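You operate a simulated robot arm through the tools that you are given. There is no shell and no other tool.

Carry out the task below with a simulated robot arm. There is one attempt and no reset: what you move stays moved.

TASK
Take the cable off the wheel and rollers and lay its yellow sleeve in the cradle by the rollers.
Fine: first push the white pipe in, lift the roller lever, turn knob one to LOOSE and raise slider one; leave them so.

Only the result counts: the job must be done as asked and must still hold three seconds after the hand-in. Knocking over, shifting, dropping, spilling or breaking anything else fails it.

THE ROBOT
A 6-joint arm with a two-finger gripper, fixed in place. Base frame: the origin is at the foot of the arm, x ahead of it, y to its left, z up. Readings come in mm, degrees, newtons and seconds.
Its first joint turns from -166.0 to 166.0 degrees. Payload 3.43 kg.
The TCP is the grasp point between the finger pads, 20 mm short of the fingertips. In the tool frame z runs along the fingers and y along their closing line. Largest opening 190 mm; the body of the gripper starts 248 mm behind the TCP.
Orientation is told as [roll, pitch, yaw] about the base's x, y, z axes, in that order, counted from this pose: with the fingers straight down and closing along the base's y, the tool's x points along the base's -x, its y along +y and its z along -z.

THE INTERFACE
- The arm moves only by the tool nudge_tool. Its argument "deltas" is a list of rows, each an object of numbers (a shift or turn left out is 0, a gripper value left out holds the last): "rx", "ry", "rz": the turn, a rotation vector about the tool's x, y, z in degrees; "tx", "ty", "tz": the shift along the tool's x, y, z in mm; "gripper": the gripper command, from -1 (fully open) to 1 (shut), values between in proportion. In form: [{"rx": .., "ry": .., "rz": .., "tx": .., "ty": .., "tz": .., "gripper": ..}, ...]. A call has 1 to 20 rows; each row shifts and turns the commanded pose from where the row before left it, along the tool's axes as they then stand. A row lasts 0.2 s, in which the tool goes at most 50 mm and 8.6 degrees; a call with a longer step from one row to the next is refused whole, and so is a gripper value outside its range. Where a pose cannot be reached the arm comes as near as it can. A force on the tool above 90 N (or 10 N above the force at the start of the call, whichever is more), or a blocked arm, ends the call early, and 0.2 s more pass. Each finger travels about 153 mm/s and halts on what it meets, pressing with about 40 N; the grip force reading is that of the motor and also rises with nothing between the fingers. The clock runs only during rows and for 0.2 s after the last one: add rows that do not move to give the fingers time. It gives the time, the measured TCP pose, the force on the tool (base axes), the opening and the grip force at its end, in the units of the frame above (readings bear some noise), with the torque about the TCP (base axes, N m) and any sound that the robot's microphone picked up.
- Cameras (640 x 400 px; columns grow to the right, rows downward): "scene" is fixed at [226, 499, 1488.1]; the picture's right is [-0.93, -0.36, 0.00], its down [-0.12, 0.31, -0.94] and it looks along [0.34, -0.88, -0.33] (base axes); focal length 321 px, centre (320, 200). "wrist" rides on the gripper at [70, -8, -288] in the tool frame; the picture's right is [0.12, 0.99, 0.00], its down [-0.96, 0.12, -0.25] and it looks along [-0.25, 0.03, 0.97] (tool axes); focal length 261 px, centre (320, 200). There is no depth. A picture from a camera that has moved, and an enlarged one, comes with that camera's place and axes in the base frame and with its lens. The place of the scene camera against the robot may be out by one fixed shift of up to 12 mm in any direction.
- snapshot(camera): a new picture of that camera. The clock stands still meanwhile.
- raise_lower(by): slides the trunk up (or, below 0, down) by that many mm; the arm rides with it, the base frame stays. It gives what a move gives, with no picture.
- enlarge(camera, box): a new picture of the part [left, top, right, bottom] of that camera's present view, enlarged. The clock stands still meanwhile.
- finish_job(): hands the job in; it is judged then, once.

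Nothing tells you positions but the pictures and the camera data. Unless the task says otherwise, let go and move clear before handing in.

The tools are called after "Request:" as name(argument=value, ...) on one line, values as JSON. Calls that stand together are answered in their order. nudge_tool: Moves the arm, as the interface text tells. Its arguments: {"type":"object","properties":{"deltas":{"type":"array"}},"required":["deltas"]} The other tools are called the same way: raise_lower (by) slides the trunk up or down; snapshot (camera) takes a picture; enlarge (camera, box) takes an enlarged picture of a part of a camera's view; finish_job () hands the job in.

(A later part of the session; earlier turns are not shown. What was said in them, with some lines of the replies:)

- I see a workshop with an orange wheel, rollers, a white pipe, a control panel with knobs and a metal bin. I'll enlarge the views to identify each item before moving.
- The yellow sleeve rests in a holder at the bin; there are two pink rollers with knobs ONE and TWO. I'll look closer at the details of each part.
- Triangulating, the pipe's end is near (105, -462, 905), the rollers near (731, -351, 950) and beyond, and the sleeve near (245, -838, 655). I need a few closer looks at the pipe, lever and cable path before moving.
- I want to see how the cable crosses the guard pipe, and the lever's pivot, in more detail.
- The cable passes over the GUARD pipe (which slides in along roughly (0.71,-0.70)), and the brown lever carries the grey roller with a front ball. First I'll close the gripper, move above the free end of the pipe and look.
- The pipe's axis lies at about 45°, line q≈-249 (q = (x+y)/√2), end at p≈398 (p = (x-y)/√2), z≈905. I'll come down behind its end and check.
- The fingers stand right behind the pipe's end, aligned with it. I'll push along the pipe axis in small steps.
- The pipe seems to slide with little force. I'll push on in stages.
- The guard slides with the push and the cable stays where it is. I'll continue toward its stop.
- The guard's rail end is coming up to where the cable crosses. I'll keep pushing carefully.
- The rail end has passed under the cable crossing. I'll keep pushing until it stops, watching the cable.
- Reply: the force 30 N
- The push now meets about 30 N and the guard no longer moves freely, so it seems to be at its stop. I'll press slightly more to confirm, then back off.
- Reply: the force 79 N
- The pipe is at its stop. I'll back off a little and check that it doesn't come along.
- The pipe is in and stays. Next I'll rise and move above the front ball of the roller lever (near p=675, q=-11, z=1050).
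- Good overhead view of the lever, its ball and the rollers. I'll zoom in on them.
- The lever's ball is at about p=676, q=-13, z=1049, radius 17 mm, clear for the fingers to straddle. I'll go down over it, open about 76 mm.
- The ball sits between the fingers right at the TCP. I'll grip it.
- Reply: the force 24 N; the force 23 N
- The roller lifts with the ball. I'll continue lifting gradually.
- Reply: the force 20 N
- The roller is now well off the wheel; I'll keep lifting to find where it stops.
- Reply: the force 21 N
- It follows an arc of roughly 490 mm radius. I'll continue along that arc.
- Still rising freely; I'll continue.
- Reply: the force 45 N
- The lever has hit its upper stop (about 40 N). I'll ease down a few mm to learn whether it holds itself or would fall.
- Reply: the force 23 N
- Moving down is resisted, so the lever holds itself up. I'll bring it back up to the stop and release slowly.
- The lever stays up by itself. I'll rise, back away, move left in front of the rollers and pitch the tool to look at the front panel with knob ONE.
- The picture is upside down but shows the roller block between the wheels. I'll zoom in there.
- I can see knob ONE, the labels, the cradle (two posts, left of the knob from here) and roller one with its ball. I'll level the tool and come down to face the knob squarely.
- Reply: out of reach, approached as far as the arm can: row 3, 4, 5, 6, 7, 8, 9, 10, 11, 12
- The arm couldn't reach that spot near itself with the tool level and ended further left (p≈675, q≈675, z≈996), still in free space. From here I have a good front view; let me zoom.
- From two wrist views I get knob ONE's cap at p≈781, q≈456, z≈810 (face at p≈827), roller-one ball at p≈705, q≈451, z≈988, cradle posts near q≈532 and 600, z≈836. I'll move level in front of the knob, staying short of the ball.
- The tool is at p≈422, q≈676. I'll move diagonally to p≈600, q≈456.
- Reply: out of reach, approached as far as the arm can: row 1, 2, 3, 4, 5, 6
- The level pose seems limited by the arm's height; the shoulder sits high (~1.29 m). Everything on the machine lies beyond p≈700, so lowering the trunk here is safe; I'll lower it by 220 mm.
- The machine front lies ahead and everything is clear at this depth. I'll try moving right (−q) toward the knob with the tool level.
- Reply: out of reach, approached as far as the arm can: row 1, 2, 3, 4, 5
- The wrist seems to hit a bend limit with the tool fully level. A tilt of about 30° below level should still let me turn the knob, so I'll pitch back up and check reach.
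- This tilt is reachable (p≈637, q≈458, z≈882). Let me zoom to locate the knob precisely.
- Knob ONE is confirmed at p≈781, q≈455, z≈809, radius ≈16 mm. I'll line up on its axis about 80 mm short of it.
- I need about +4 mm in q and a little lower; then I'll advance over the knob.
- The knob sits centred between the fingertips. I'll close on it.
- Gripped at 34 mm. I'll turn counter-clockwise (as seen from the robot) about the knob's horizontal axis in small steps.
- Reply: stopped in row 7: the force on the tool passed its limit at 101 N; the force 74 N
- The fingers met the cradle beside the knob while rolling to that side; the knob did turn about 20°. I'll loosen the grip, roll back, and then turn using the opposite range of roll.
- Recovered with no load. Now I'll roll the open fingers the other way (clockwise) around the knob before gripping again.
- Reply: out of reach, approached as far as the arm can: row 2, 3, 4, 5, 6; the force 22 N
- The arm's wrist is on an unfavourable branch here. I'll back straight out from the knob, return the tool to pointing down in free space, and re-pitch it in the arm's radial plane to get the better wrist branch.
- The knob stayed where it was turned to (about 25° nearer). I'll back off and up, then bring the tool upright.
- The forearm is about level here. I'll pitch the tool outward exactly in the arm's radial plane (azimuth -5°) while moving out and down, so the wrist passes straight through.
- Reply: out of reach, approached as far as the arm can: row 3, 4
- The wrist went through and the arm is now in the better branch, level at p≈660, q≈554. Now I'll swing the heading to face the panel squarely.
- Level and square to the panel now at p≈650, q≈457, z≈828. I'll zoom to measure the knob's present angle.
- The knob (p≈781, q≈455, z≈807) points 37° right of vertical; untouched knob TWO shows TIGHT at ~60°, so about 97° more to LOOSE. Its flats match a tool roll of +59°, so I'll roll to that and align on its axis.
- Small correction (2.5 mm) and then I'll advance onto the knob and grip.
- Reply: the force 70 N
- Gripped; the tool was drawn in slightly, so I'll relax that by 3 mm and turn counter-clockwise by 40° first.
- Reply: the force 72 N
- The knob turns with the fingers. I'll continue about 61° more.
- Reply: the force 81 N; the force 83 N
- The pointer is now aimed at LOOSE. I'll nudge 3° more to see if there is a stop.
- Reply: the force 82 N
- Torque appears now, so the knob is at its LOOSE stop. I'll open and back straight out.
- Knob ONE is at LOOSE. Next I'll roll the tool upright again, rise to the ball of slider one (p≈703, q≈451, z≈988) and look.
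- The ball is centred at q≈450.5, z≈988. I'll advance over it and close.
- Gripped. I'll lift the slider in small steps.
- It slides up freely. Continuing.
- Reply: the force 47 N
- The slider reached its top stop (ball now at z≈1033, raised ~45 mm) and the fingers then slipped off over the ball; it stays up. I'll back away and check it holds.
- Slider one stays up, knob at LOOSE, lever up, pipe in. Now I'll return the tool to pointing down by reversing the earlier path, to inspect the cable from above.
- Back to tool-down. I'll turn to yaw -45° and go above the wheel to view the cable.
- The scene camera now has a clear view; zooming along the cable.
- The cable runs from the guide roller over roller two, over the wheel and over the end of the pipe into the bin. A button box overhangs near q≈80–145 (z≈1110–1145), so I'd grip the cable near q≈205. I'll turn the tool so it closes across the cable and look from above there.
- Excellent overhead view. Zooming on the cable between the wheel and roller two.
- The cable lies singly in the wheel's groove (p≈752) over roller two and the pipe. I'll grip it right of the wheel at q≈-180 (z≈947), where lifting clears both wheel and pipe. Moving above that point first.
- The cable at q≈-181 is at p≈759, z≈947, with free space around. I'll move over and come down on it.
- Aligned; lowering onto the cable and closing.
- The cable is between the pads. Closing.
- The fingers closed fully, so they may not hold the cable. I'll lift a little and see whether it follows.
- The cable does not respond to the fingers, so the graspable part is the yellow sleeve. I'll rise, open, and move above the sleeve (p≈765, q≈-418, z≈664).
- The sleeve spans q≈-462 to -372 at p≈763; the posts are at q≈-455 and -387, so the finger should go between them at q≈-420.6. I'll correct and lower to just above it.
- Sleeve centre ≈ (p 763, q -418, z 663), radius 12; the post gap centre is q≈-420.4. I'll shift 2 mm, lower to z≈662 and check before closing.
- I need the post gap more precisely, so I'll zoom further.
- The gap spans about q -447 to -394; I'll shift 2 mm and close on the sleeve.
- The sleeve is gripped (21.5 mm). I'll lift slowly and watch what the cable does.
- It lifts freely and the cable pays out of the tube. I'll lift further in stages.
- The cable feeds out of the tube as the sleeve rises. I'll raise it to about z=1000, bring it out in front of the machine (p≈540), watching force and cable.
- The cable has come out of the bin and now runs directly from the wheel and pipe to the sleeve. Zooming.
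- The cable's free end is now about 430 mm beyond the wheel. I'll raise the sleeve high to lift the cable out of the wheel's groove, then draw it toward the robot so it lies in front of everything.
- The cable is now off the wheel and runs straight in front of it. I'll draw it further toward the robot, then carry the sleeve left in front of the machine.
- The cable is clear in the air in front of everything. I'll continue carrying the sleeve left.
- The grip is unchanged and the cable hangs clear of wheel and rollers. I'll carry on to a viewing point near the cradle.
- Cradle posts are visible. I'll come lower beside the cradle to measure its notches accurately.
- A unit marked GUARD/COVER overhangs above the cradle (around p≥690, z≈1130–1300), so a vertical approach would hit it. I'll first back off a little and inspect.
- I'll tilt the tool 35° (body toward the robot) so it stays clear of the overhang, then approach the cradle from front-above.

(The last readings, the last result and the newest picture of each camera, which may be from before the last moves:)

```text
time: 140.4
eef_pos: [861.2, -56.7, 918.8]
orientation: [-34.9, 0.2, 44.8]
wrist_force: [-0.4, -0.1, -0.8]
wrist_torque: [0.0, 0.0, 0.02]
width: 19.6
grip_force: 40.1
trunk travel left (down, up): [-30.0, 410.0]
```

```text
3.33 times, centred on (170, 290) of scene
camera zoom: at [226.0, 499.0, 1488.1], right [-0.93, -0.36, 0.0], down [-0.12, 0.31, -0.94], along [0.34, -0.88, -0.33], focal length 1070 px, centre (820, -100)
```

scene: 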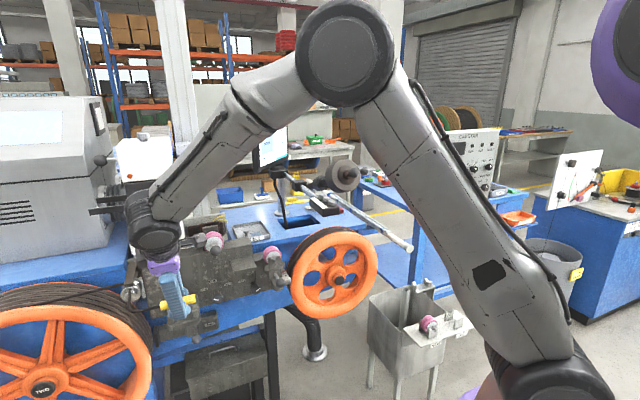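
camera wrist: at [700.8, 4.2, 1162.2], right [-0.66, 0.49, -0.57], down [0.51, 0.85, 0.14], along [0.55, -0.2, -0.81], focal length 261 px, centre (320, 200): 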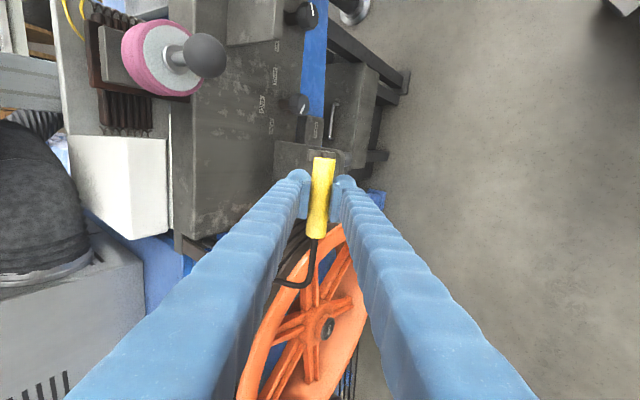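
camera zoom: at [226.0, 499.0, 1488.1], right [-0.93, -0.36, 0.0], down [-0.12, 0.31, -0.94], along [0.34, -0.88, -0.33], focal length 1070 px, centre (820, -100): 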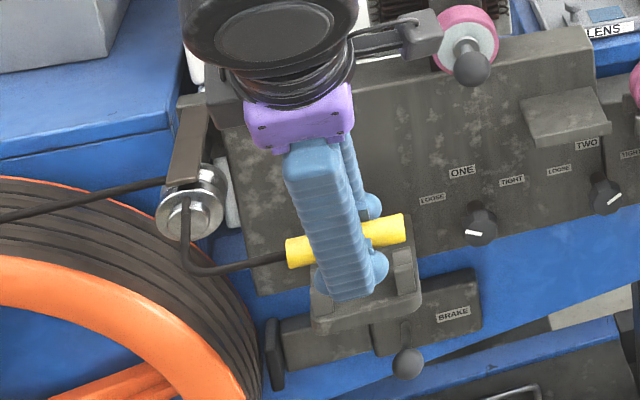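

I'll move to about 25 mm above the resting position over the notches and check alignment.

Request:
nudge_tool(deltas=[{"tz": 23.1, "ty": -10.5, "tx": 0.5}, {"tz": 23.1, "ty": -10.5, "tx": 0.5}, {"tz": 23.2, "ty": -10.5, "tx": 0.4}, {}])

Request:
enlarge(camera="wrist", box=[250, 120, 390, 260])

Request:
enlarge(camera="scene", box=[150, 270, 240, 345])

Request:
snapshot(camera="scene")

```text
time: 141.4
eef_pos: [905.3, -104.7, 881.9]
orientation: [-34.9, 0.2, 44.9]
wrist_force: [-0.9, 0.6, -1.1]
wrist_torque: [0.05, 0.06, 0.03]
width: 19.6
grip_force: 40.2
trunk travel left (down, up): [-30.0, 410.0]
```

```text
2.86 times, centred on (320, 190) of wrist
camera zoom: at [745.6, -41.9, 1124.9], right [-0.66, 0.49, -0.57], down [0.51, 0.85, 0.14], along [0.55, -0.2, -0.81], focal length 745 px, centre (320, 229)
```

zoom: 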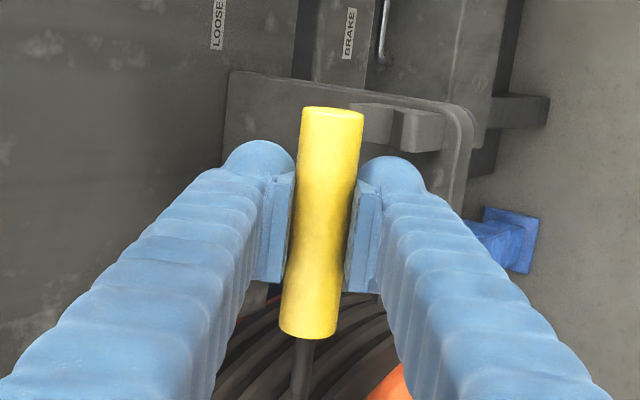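

```text
5.33 times, centred on (195, 308) of scene
camera zoom: at [226.0, 499.0, 1488.1], right [-0.93, -0.36, 0.0], down [-0.12, 0.31, -0.94], along [0.34, -0.88, -0.33], focal length 1713 px, centre (987, -373)
```

zoom: 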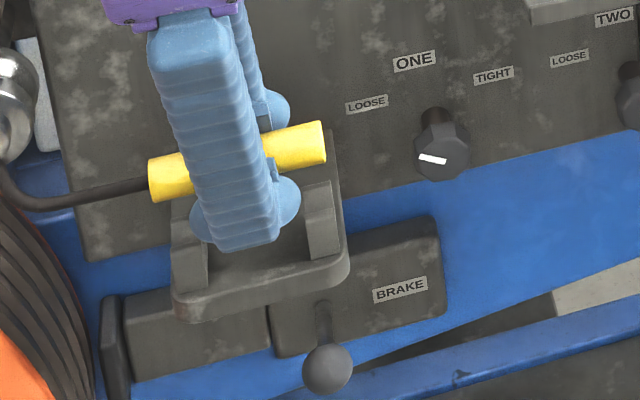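

```text
taken
```

scene: 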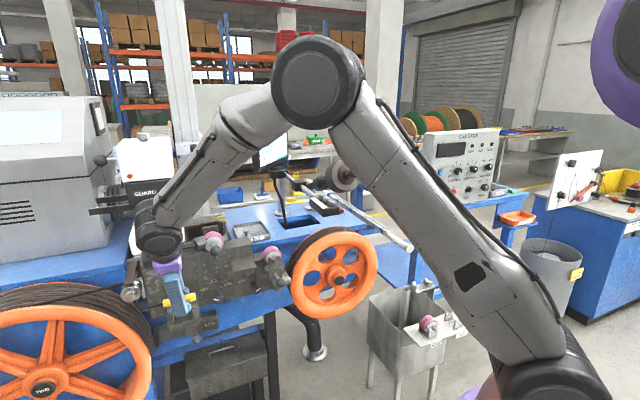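

Aligned within ~2 mm. I'll shift +2 mm in q, lower 22 mm, then descend in small steps watching the contact force.

Request:
nudge_tool(deltas=[{"tx": -1.9, "tz": 0.8, "ty": -1.0}, {"tz": 9, "ty": 6.3}, {"tz": 9, "ty": 6.3}, {}])

Request:
enlarge(camera="wrist", box=[250, 120, 390, 260])

Request:
enlarge(camera="scene", box=[150, 270, 240, 345])

```text
time: 142.4
eef_pos: [908.1, -105.3, 861.4]
orientation: [-34.9, 0.1, 44.9]
wrist_force: [-0.9, -0.5, -1.1]
wrist_torque: [0.0, -0.02, 0.03]
width: 19.7
grip_force: 40.5
trunk travel left (down, up): [-30.0, 410.0]
```

```text
2.86 times, centred on (320, 190) of wrist
camera zoom: at [748.8, -43.1, 1102.6], right [-0.66, 0.49, -0.57], down [0.52, 0.85, 0.14], along [0.55, -0.2, -0.81], focal length 745 px, centre (320, 229)
```

zoom: 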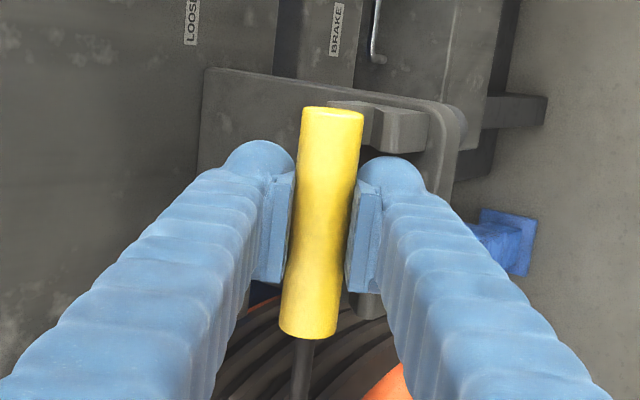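

```text
5.33 times, centred on (195, 308) of scene
camera zoom: at [226.0, 499.0, 1488.1], right [-0.93, -0.36, 0.0], down [-0.12, 0.31, -0.94], along [0.34, -0.88, -0.33], focal length 1713 px, centre (987, -373)
```

zoom: 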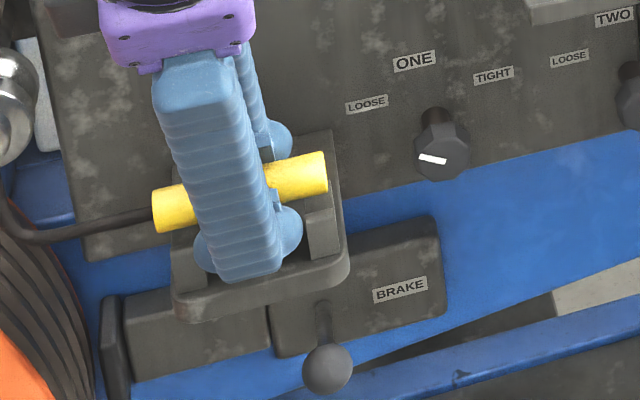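

About 12 mm remain. Lowering in 3 mm steps.

Request:
nudge_tool(deltas=[{"tz": 2.46, "ty": 1.72}, {}, {"tz": 2.46, "ty": 1.72}, {}])

Request:
nudge_tool(deltas=[{"tz": 2.05, "ty": 1.43}, {}])

Request:
enlarge(camera="wrist", box=[250, 120, 390, 260])

Request:
enlarge(camera="scene", box=[165, 285, 225, 335])

```text
time: 143.4
eef_pos: [908.5, -105.4, 853.6]
orientation: [-34.9, 0.1, 44.8]
wrist_force: [-0.9, -0.6, -1.0]
wrist_torque: [-0.01, 0.02, 0.04]
width: 19.7
grip_force: 40.1
trunk travel left (down, up): [-30.0, 410.0]
```

```text
time: 144.0
eef_pos: [908.1, -106.4, 852.8]
orientation: [-35.0, 0.0, 44.9]
wrist_force: [-1.0, 0.0, 0.1]
wrist_torque: [0.01, -0.01, 0.01]
width: 19.9
grip_force: 40.1
trunk travel left (down, up): [-30.0, 410.0]
```

```text
2.86 times, centred on (320, 190) of wrist
camera zoom: at [748.7, -43.1, 1094.4], right [-0.66, 0.49, -0.57], down [0.51, 0.85, 0.14], along [0.55, -0.2, -0.81], focal length 745 px, centre (320, 229)
```

zoom: 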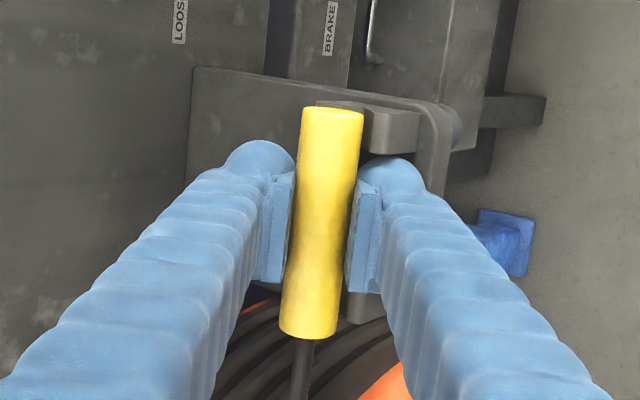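

```text
8.00 times, centred on (195, 310) of scene
camera zoom: at [226.0, 499.0, 1488.1], right [-0.93, -0.36, 0.0], down [-0.12, 0.31, -0.94], along [0.34, -0.88, -0.33], focal length 2569 px, centre (1320, -680)
```

zoom: 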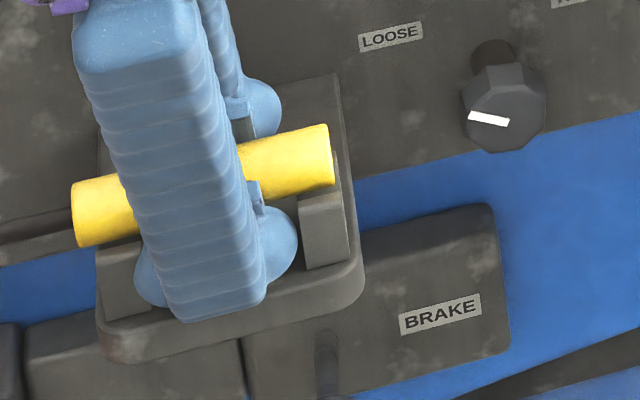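

Request:
nudge_tool(deltas=[{"tz": 1.64, "ty": 1.15}, {}])

Request:
nudge_tool(deltas=[{"tz": 1.64, "ty": 1.15}, {}])

Request:
nudge_tool(deltas=[{"tz": 1.64, "ty": 1.15}, {}])

```text
time: 144.6
eef_pos: [909.7, -105.5, 851.7]
orientation: [-35.0, 0.0, 45.0]
wrist_force: [-4.5, 2.9, 12.7]
wrist_torque: [0.24, -0.33, 0.23]
width: 19.4
grip_force: 40.0
trunk travel left (down, up): [-30.0, 410.0]
```

```text
time: 145.2
eef_pos: [907.7, -106.2, 850.2]
orientation: [-35.1, -0.1, 44.9]
wrist_force: [-3.3, 5.6, 24.1]
wrist_torque: [-0.05, -0.16, -0.02]
width: 19.5
grip_force: 40.3
trunk travel left (down, up): [-30.0, 410.0]
```

```text
time: 145.8
eef_pos: [907.2, -104.1, 849.6]
orientation: [-35.1, -0.2, 44.9]
wrist_force: [-6.5, 11.5, 29.7]
wrist_torque: [-0.02, -0.04, 0.23]
width: 19.3
grip_force: 40.2
trunk travel left (down, up): [-30.0, 410.0]
```

Contact at z≈850. Checking whether the sleeve is in both notches.

Request:
enlarge(camera="wrist", box=[295, 145, 365, 185])

Request:
enlarge(camera="scene", box=[165, 285, 225, 335])

Request:
enlarge(camera="wrist", box=[280, 200, 350, 250])

```text
9.14 times, centred on (330, 165) of wrist
camera zoom: at [746.5, -42.6, 1090.6], right [-0.66, 0.49, -0.57], down [0.51, 0.85, 0.14], along [0.55, -0.2, -0.81], focal length 2383 px, centre (229, 520)
```

zoom: 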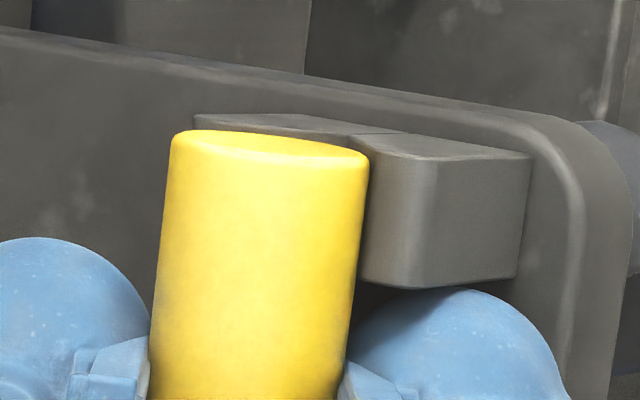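

```text
8.00 times, centred on (195, 310) of scene
camera zoom: at [226.0, 499.0, 1488.1], right [-0.93, -0.36, 0.0], down [-0.12, 0.31, -0.94], along [0.34, -0.88, -0.33], focal length 2569 px, centre (1320, -680)
```

zoom: 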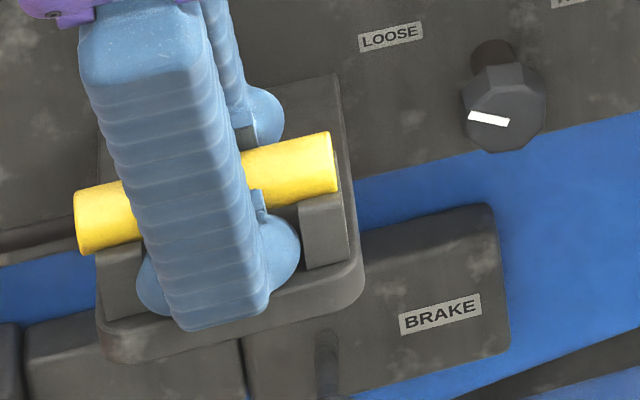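

```text
8.00 times, centred on (315, 225) of wrist
camera zoom: at [746.5, -42.6, 1090.6], right [-0.66, 0.49, -0.57], down [0.51, 0.85, 0.14], along [0.55, -0.2, -0.81], focal length 2085 px, centre (360, 0)
```

zoom: 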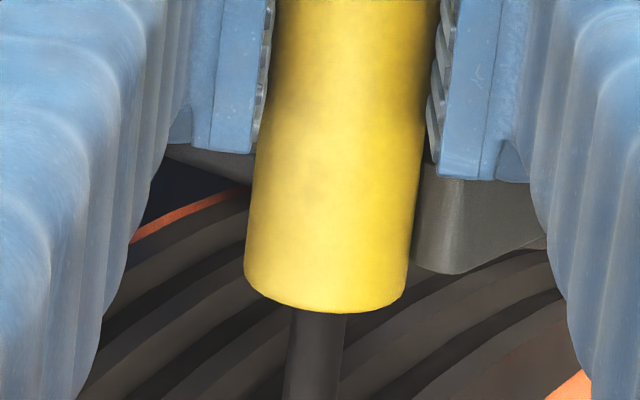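

The sleeve's end sits in the V of the post, as expected. I'll ease the pressure, open slightly and check that it stays.

Request:
nudge_tool(deltas=[{"tz": -1.6, "ty": -1.15}, {}, {"gripper": 0.85}, {"gripper": 0.75}, {"gripper": 0.7}, {}])

Request:
enlarge(camera="wrist", box=[270, 130, 370, 230])

Request:
enlarge(camera="scene", box=[165, 285, 225, 335])

```text
time: 147.2
eef_pos: [908.3, -105.5, 848.6]
orientation: [-35.0, 0.1, 44.8]
wrist_force: [-3.6, -1.3, 15.4]
wrist_torque: [0.17, 0.3, 0.06]
width: 24.2
grip_force: 0.1
trunk travel left (down, up): [-30.0, 410.0]
```

```text
4.00 times, centred on (320, 180) of wrist
camera zoom: at [747.3, -44.0, 1090.9], right [-0.66, 0.49, -0.57], down [0.52, 0.85, 0.14], along [0.55, -0.2, -0.81], focal length 1043 px, centre (320, 280)
```

zoom: 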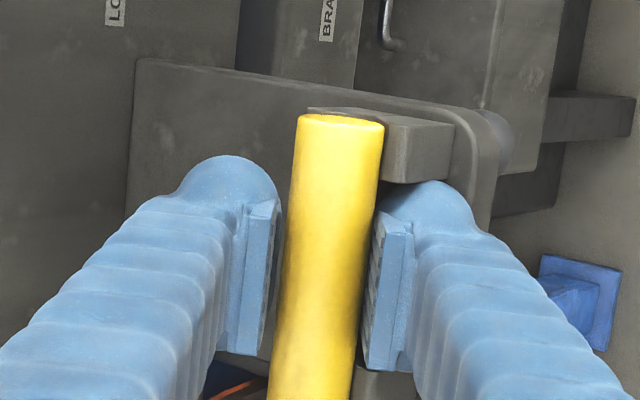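

```text
8.00 times, centred on (195, 310) of scene
camera zoom: at [226.0, 499.0, 1488.1], right [-0.93, -0.36, 0.0], down [-0.12, 0.31, -0.94], along [0.34, -0.88, -0.33], focal length 2569 px, centre (1320, -680)
```

zoom: 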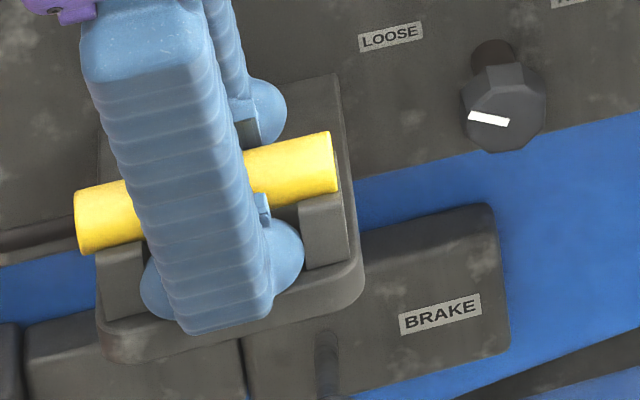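

Request:
nudge_tool(deltas=[{"tz": -1.6, "ty": -1.15}, {}])

Request:
nudge_tool(deltas=[{"gripper": 0.62}, {}, {}])

Request:
enlarge(camera="wrist", box=[270, 130, 370, 230])

```text
time: 147.8
eef_pos: [908.1, -106.3, 849.7]
orientation: [-34.9, 0.2, 44.9]
wrist_force: [-1.5, -4.1, 4.1]
wrist_torque: [-0.09, 0.0, 0.0]
width: 26.1
grip_force: 0.0
trunk travel left (down, up): [-30.0, 410.0]
```

```text
time: 148.6
eef_pos: [909.1, -107.1, 850.9]
orientation: [-35.0, 0.1, 45.0]
wrist_force: [4.5, -6.6, 7.8]
wrist_torque: [-0.11, -0.02, 0.02]
width: 30.0
grip_force: 0.0
trunk travel left (down, up): [-30.0, 410.0]
```

```text
4.00 times, centred on (320, 180) of wrist
camera zoom: at [748.3, -44.0, 1092.6], right [-0.66, 0.49, -0.57], down [0.52, 0.85, 0.14], along [0.55, -0.2, -0.81], focal length 1043 px, centre (320, 280)
```

zoom: 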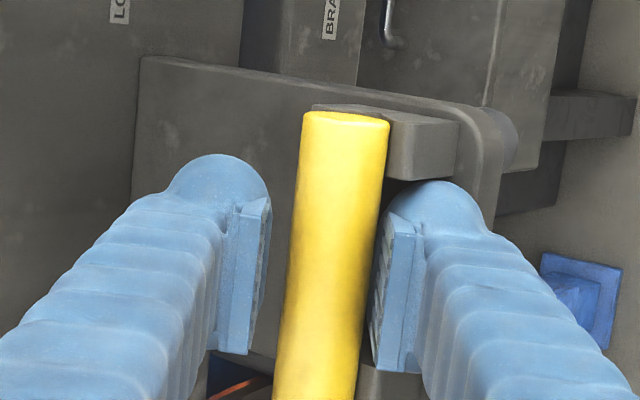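

The fingers are free of the sleeve. I'll withdraw along the tool axis in small steps and check that the sleeve stays.

Request:
nudge_tool(deltas=[{"tz": -4}, {"tz": -6}, {}])

Request:
enlarge(camera="wrist", box=[270, 130, 370, 230])

Request:
enlarge(camera="scene", box=[165, 285, 225, 335])

```text
time: 149.4
eef_pos: [903.3, -102.3, 858.3]
orientation: [-34.9, 0.1, 45.0]
wrist_force: [0.2, -0.6, 0.9]
wrist_torque: [0.0, 0.0, 0.02]
width: 36.3
grip_force: 0.0
trunk travel left (down, up): [-30.0, 410.0]
```

```text
4.00 times, centred on (320, 180) of wrist
camera zoom: at [744.6, -39.7, 1100.2], right [-0.66, 0.49, -0.57], down [0.51, 0.85, 0.14], along [0.55, -0.2, -0.81], focal length 1043 px, centre (320, 280)
```

zoom: 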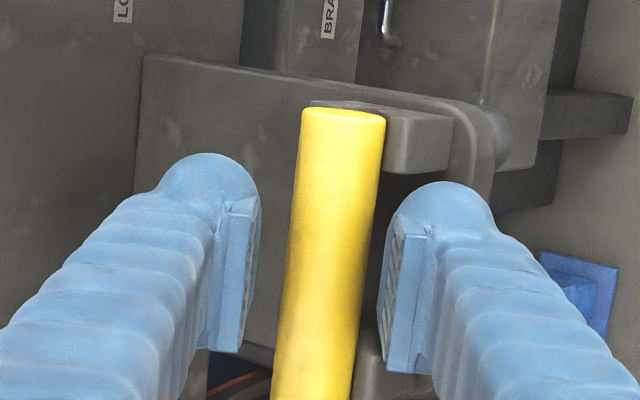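

```text
8.00 times, centred on (195, 310) of scene
camera zoom: at [226.0, 499.0, 1488.1], right [-0.93, -0.36, 0.0], down [-0.12, 0.31, -0.94], along [0.34, -0.88, -0.33], focal length 2569 px, centre (1320, -680)
```

zoom: 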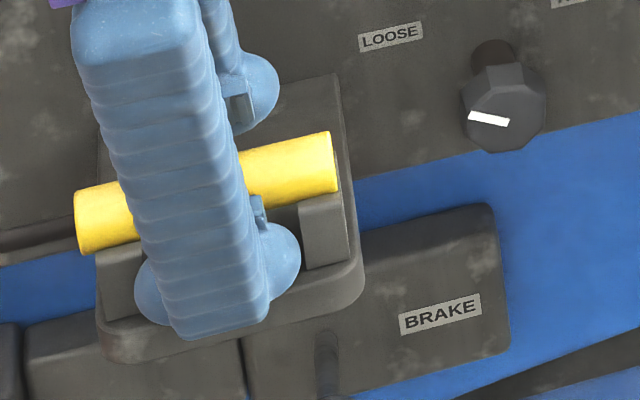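

The sleeve stays put and the fingers are free. Withdrawing fully.

Request:
nudge_tool(deltas=[{"tz": -10}, {"tz": -15, "gripper": 0.5}, {"tz": -20}, {"tz": -25}, {"tz": -30}, {"tz": -30}, {}])

Request:
snapshot(camera="wrist")

Request:
enlarge(camera="wrist", box=[250, 110, 390, 250])

Request:
enlarge(camera="scene", box=[120, 240, 230, 340])

```text
time: 151.0
eef_pos: [850.3, -48.9, 967.1]
orientation: [-35.0, 0.1, 44.9]
wrist_force: [-0.2, 0.6, 0.7]
wrist_torque: [0.0, -0.01, 0.03]
width: 47.4
grip_force: 0.1
trunk travel left (down, up): [-30.0, 410.0]
```

```text
taken
camera wrist: at [690.6, 12.7, 1208.8], right [-0.66, 0.49, -0.57], down [0.51, 0.85, 0.14], along [0.55, -0.2, -0.81], focal length 261 px, centre (320, 200)
```

wrist: 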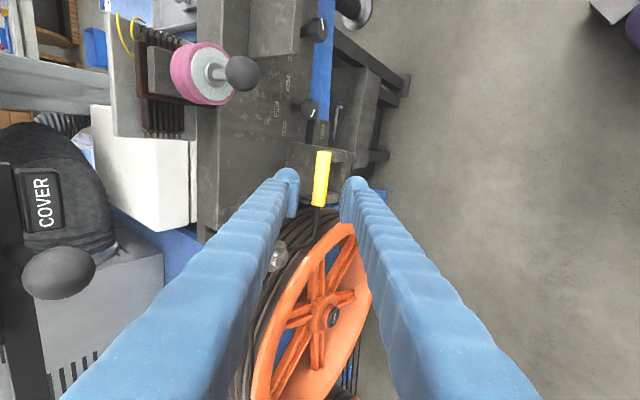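

```text
2.86 times, centred on (320, 180) of wrist
camera zoom: at [690.6, 12.7, 1208.8], right [-0.66, 0.49, -0.57], down [0.51, 0.85, 0.14], along [0.55, -0.2, -0.81], focal length 745 px, centre (320, 257)
```

zoom: 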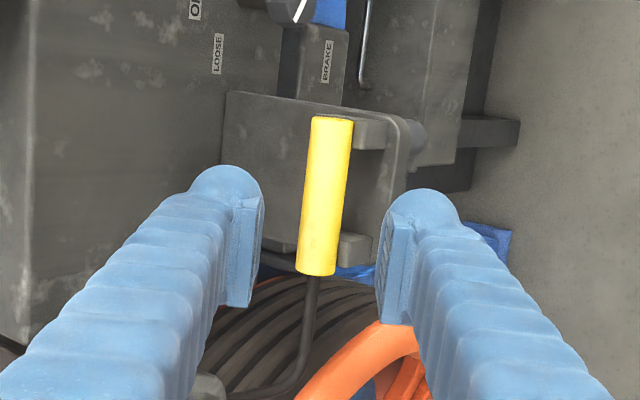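

```text
4.00 times, centred on (175, 290) of scene
camera zoom: at [226.0, 499.0, 1488.1], right [-0.93, -0.36, 0.0], down [-0.12, 0.31, -0.94], along [0.34, -0.88, -0.33], focal length 1284 px, centre (900, -160)
```

zoom: 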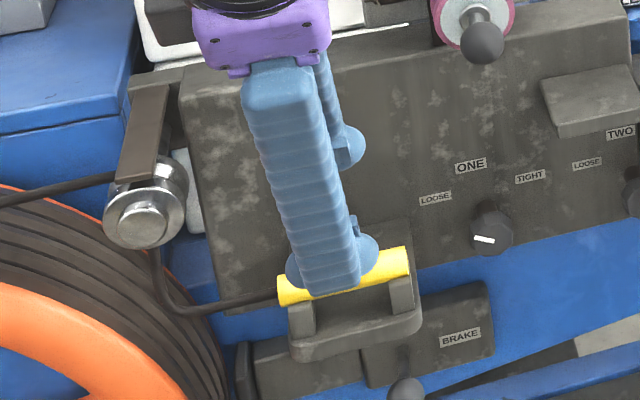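

The sleeve lies in the cradle. I'll back away toward the robot and inspect everything.

Request:
nudge_tool(deltas=[{"tz": -17, "ty": 24}, {"tz": -17, "ty": 24}, {"tz": -17, "ty": 24}, {"tz": -17, "ty": 24}, {"tz": -17, "ty": 24}, {"tx": 40}, {"tx": 40}, {"tx": 40}, {"tx": 40}, {"tx": 40}, {"tx": 40}, {"tx": 40}, {"tx": 40}, {}])

Request:
snapshot(camera="scene")

Request:
enlarge(camera="scene", box=[160, 280, 230, 340])

Request:
enlarge(camera="scene", box=[110, 200, 390, 360])

Request:
enlarge(camera="scene", box=[280, 140, 480, 360])

```text
time: 154.0
eef_pos: [519.2, -168.5, 967.7]
orientation: [-35.0, 0.1, 44.9]
wrist_force: [-1.1, 0.0, 0.1]
wrist_torque: [0.04, -0.02, 0.05]
width: 47.6
grip_force: 0.1
trunk travel left (down, up): [-30.0, 410.0]
```

```text
taken
```

scene: 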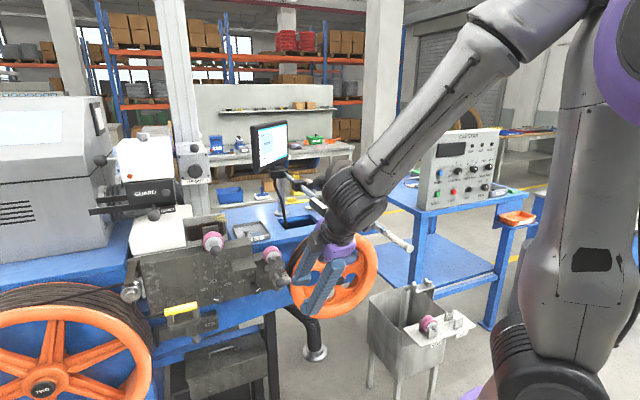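

```text
6.67 times, centred on (195, 310) of scene
camera zoom: at [226.0, 499.0, 1488.1], right [-0.93, -0.36, 0.0], down [-0.12, 0.31, -0.94], along [0.34, -0.88, -0.33], focal length 2141 px, centre (1153, -533)
```

zoom: 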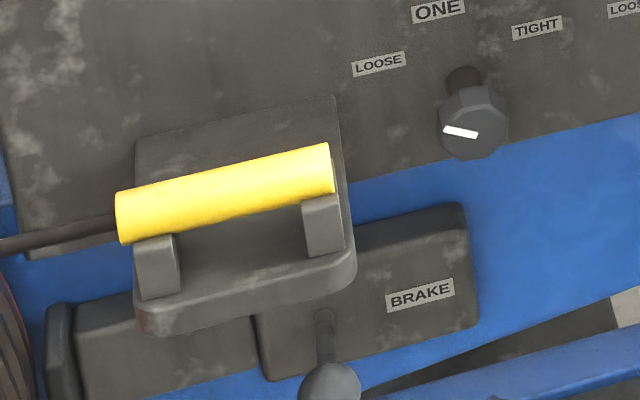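

```text
2.29 times, centred on (250, 280) of scene
camera zoom: at [226.0, 499.0, 1488.1], right [-0.93, -0.36, 0.0], down [-0.12, 0.31, -0.94], along [0.34, -0.88, -0.33], focal length 734 px, centre (480, 17)
```

zoom: 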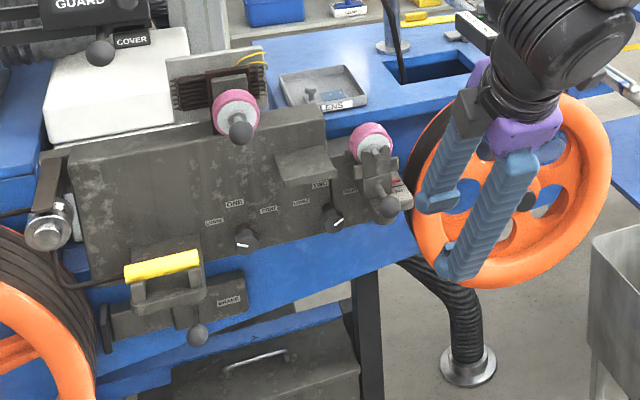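

```text
1.82 times, centred on (380, 250) of scene
camera zoom: at [226.0, 499.0, 1488.1], right [-0.93, -0.36, 0.0], down [-0.12, 0.31, -0.94], along [0.34, -0.88, -0.33], focal length 584 px, centre (211, 109)
```

zoom: 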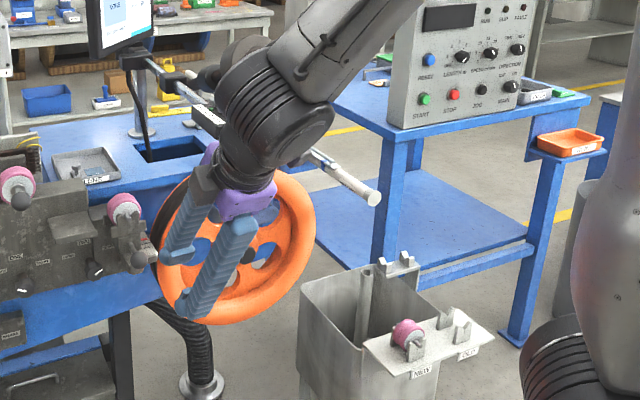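

The sleeve is seated across both posts and the bin holder is empty. I'll move the arm further clear and verify pipe, lever, knob and slider.

Request:
nudge_tool(deltas=[{"tz": -35, "ty": -24}, {"tz": -35, "ty": -24}, {"tz": -35, "ty": -24}, {"tz": -35, "ty": -24}, {"tz": -35, "ty": -24}, {"rx": -7}, {"rx": -7}, {"rx": -7}, {"rx": -7}, {"rx": -7}, {"ty": 30}, {"ty": 30}, {}])

Request:
snapshot(camera="scene")

Request:
snapshot(camera="wrist")

Request:
enlarge(camera="scene", box=[110, 200, 390, 360])

Request:
enlarge(camera="scene", box=[270, 130, 480, 270])

```text
time: 156.8
eef_pos: [479.0, -126.3, 1178.6]
orientation: [0.2, 0.2, 44.9]
wrist_force: [0.6, 0.0, 0.7]
wrist_torque: [-0.13, 0.08, 0.02]
width: 47.6
grip_force: 0.1
trunk travel left (down, up): [-30.0, 410.0]
```

```text
taken
```

scene: 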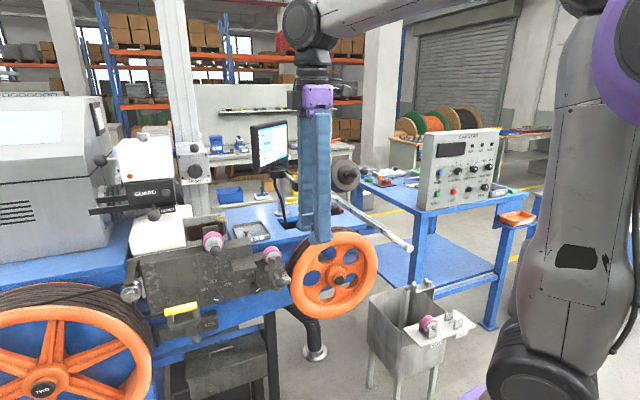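

```text
taken
camera wrist: at [435.9, -182.0, 1467.1], right [-0.79, 0.62, 0.0], down [0.6, 0.76, 0.25], along [0.15, 0.19, -0.97], focal length 261 px, centre (320, 200)
```

wrist: 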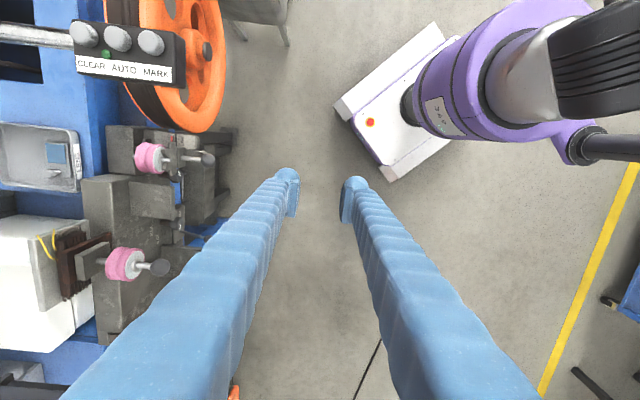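

```text
2.29 times, centred on (250, 280) of scene
camera zoom: at [226.0, 499.0, 1488.1], right [-0.93, -0.36, 0.0], down [-0.12, 0.31, -0.94], along [0.34, -0.88, -0.33], focal length 734 px, centre (480, 17)
```

zoom: 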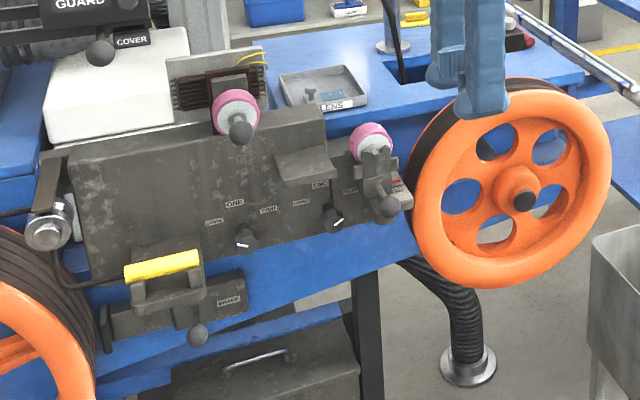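

```text
2.86 times, centred on (375, 200) of scene
camera zoom: at [226.0, 499.0, 1488.1], right [-0.93, -0.36, 0.0], down [-0.12, 0.31, -0.94], along [0.34, -0.88, -0.33], focal length 918 px, centre (163, 200)
```

zoom: 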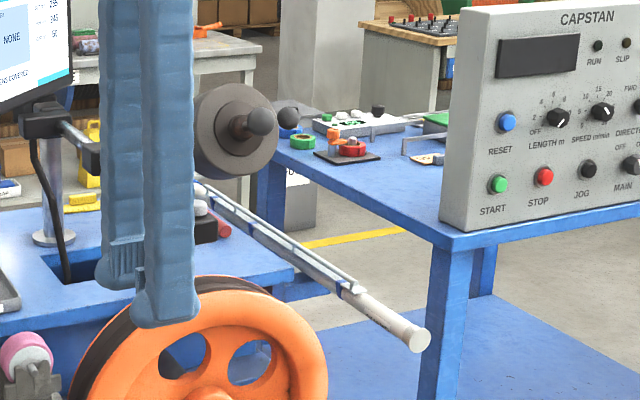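

All four settings hold: the pipe is in, the lever is up, knob ONE is at LOOSE and slider one is raised. The cable is off the wheel and rollers, its yellow sleeve rests in the cradle, and the hand is clear, so I'm handing in.

Request:
finish_job()

```text
The job is handed in.
```

The job is handed in. The cable is off the wheel and rollers, and its yellow sleeve lies across both posts of the cradle by the rollers. My last look before handing in showed all of this in place and the hand clear.

- **White pipe:** pushed in to its stop.
- **Roller lever:** lifted to its upper stop; it stays up by itself.
- **Knob one:** turned to its LOOSE stop.
- **Slider one:** raised about 45 mm to its top stop; it stays up by itself.

Three things did not go cleanly:

- **First knob turn:** a finger pressed against the cradle with about 100 N. The arm stopped itself, and I saw no shift or damage to the cradle.
- **Raising slider one:** the fingers slipped off the ball at the top stop. The slider stayed up.
- **The cable itself:** the fingers could not grip it, so I took it off by lifting and carrying the sleeve. In the pictures roller two and the spare roller in the bin tray had not moved.
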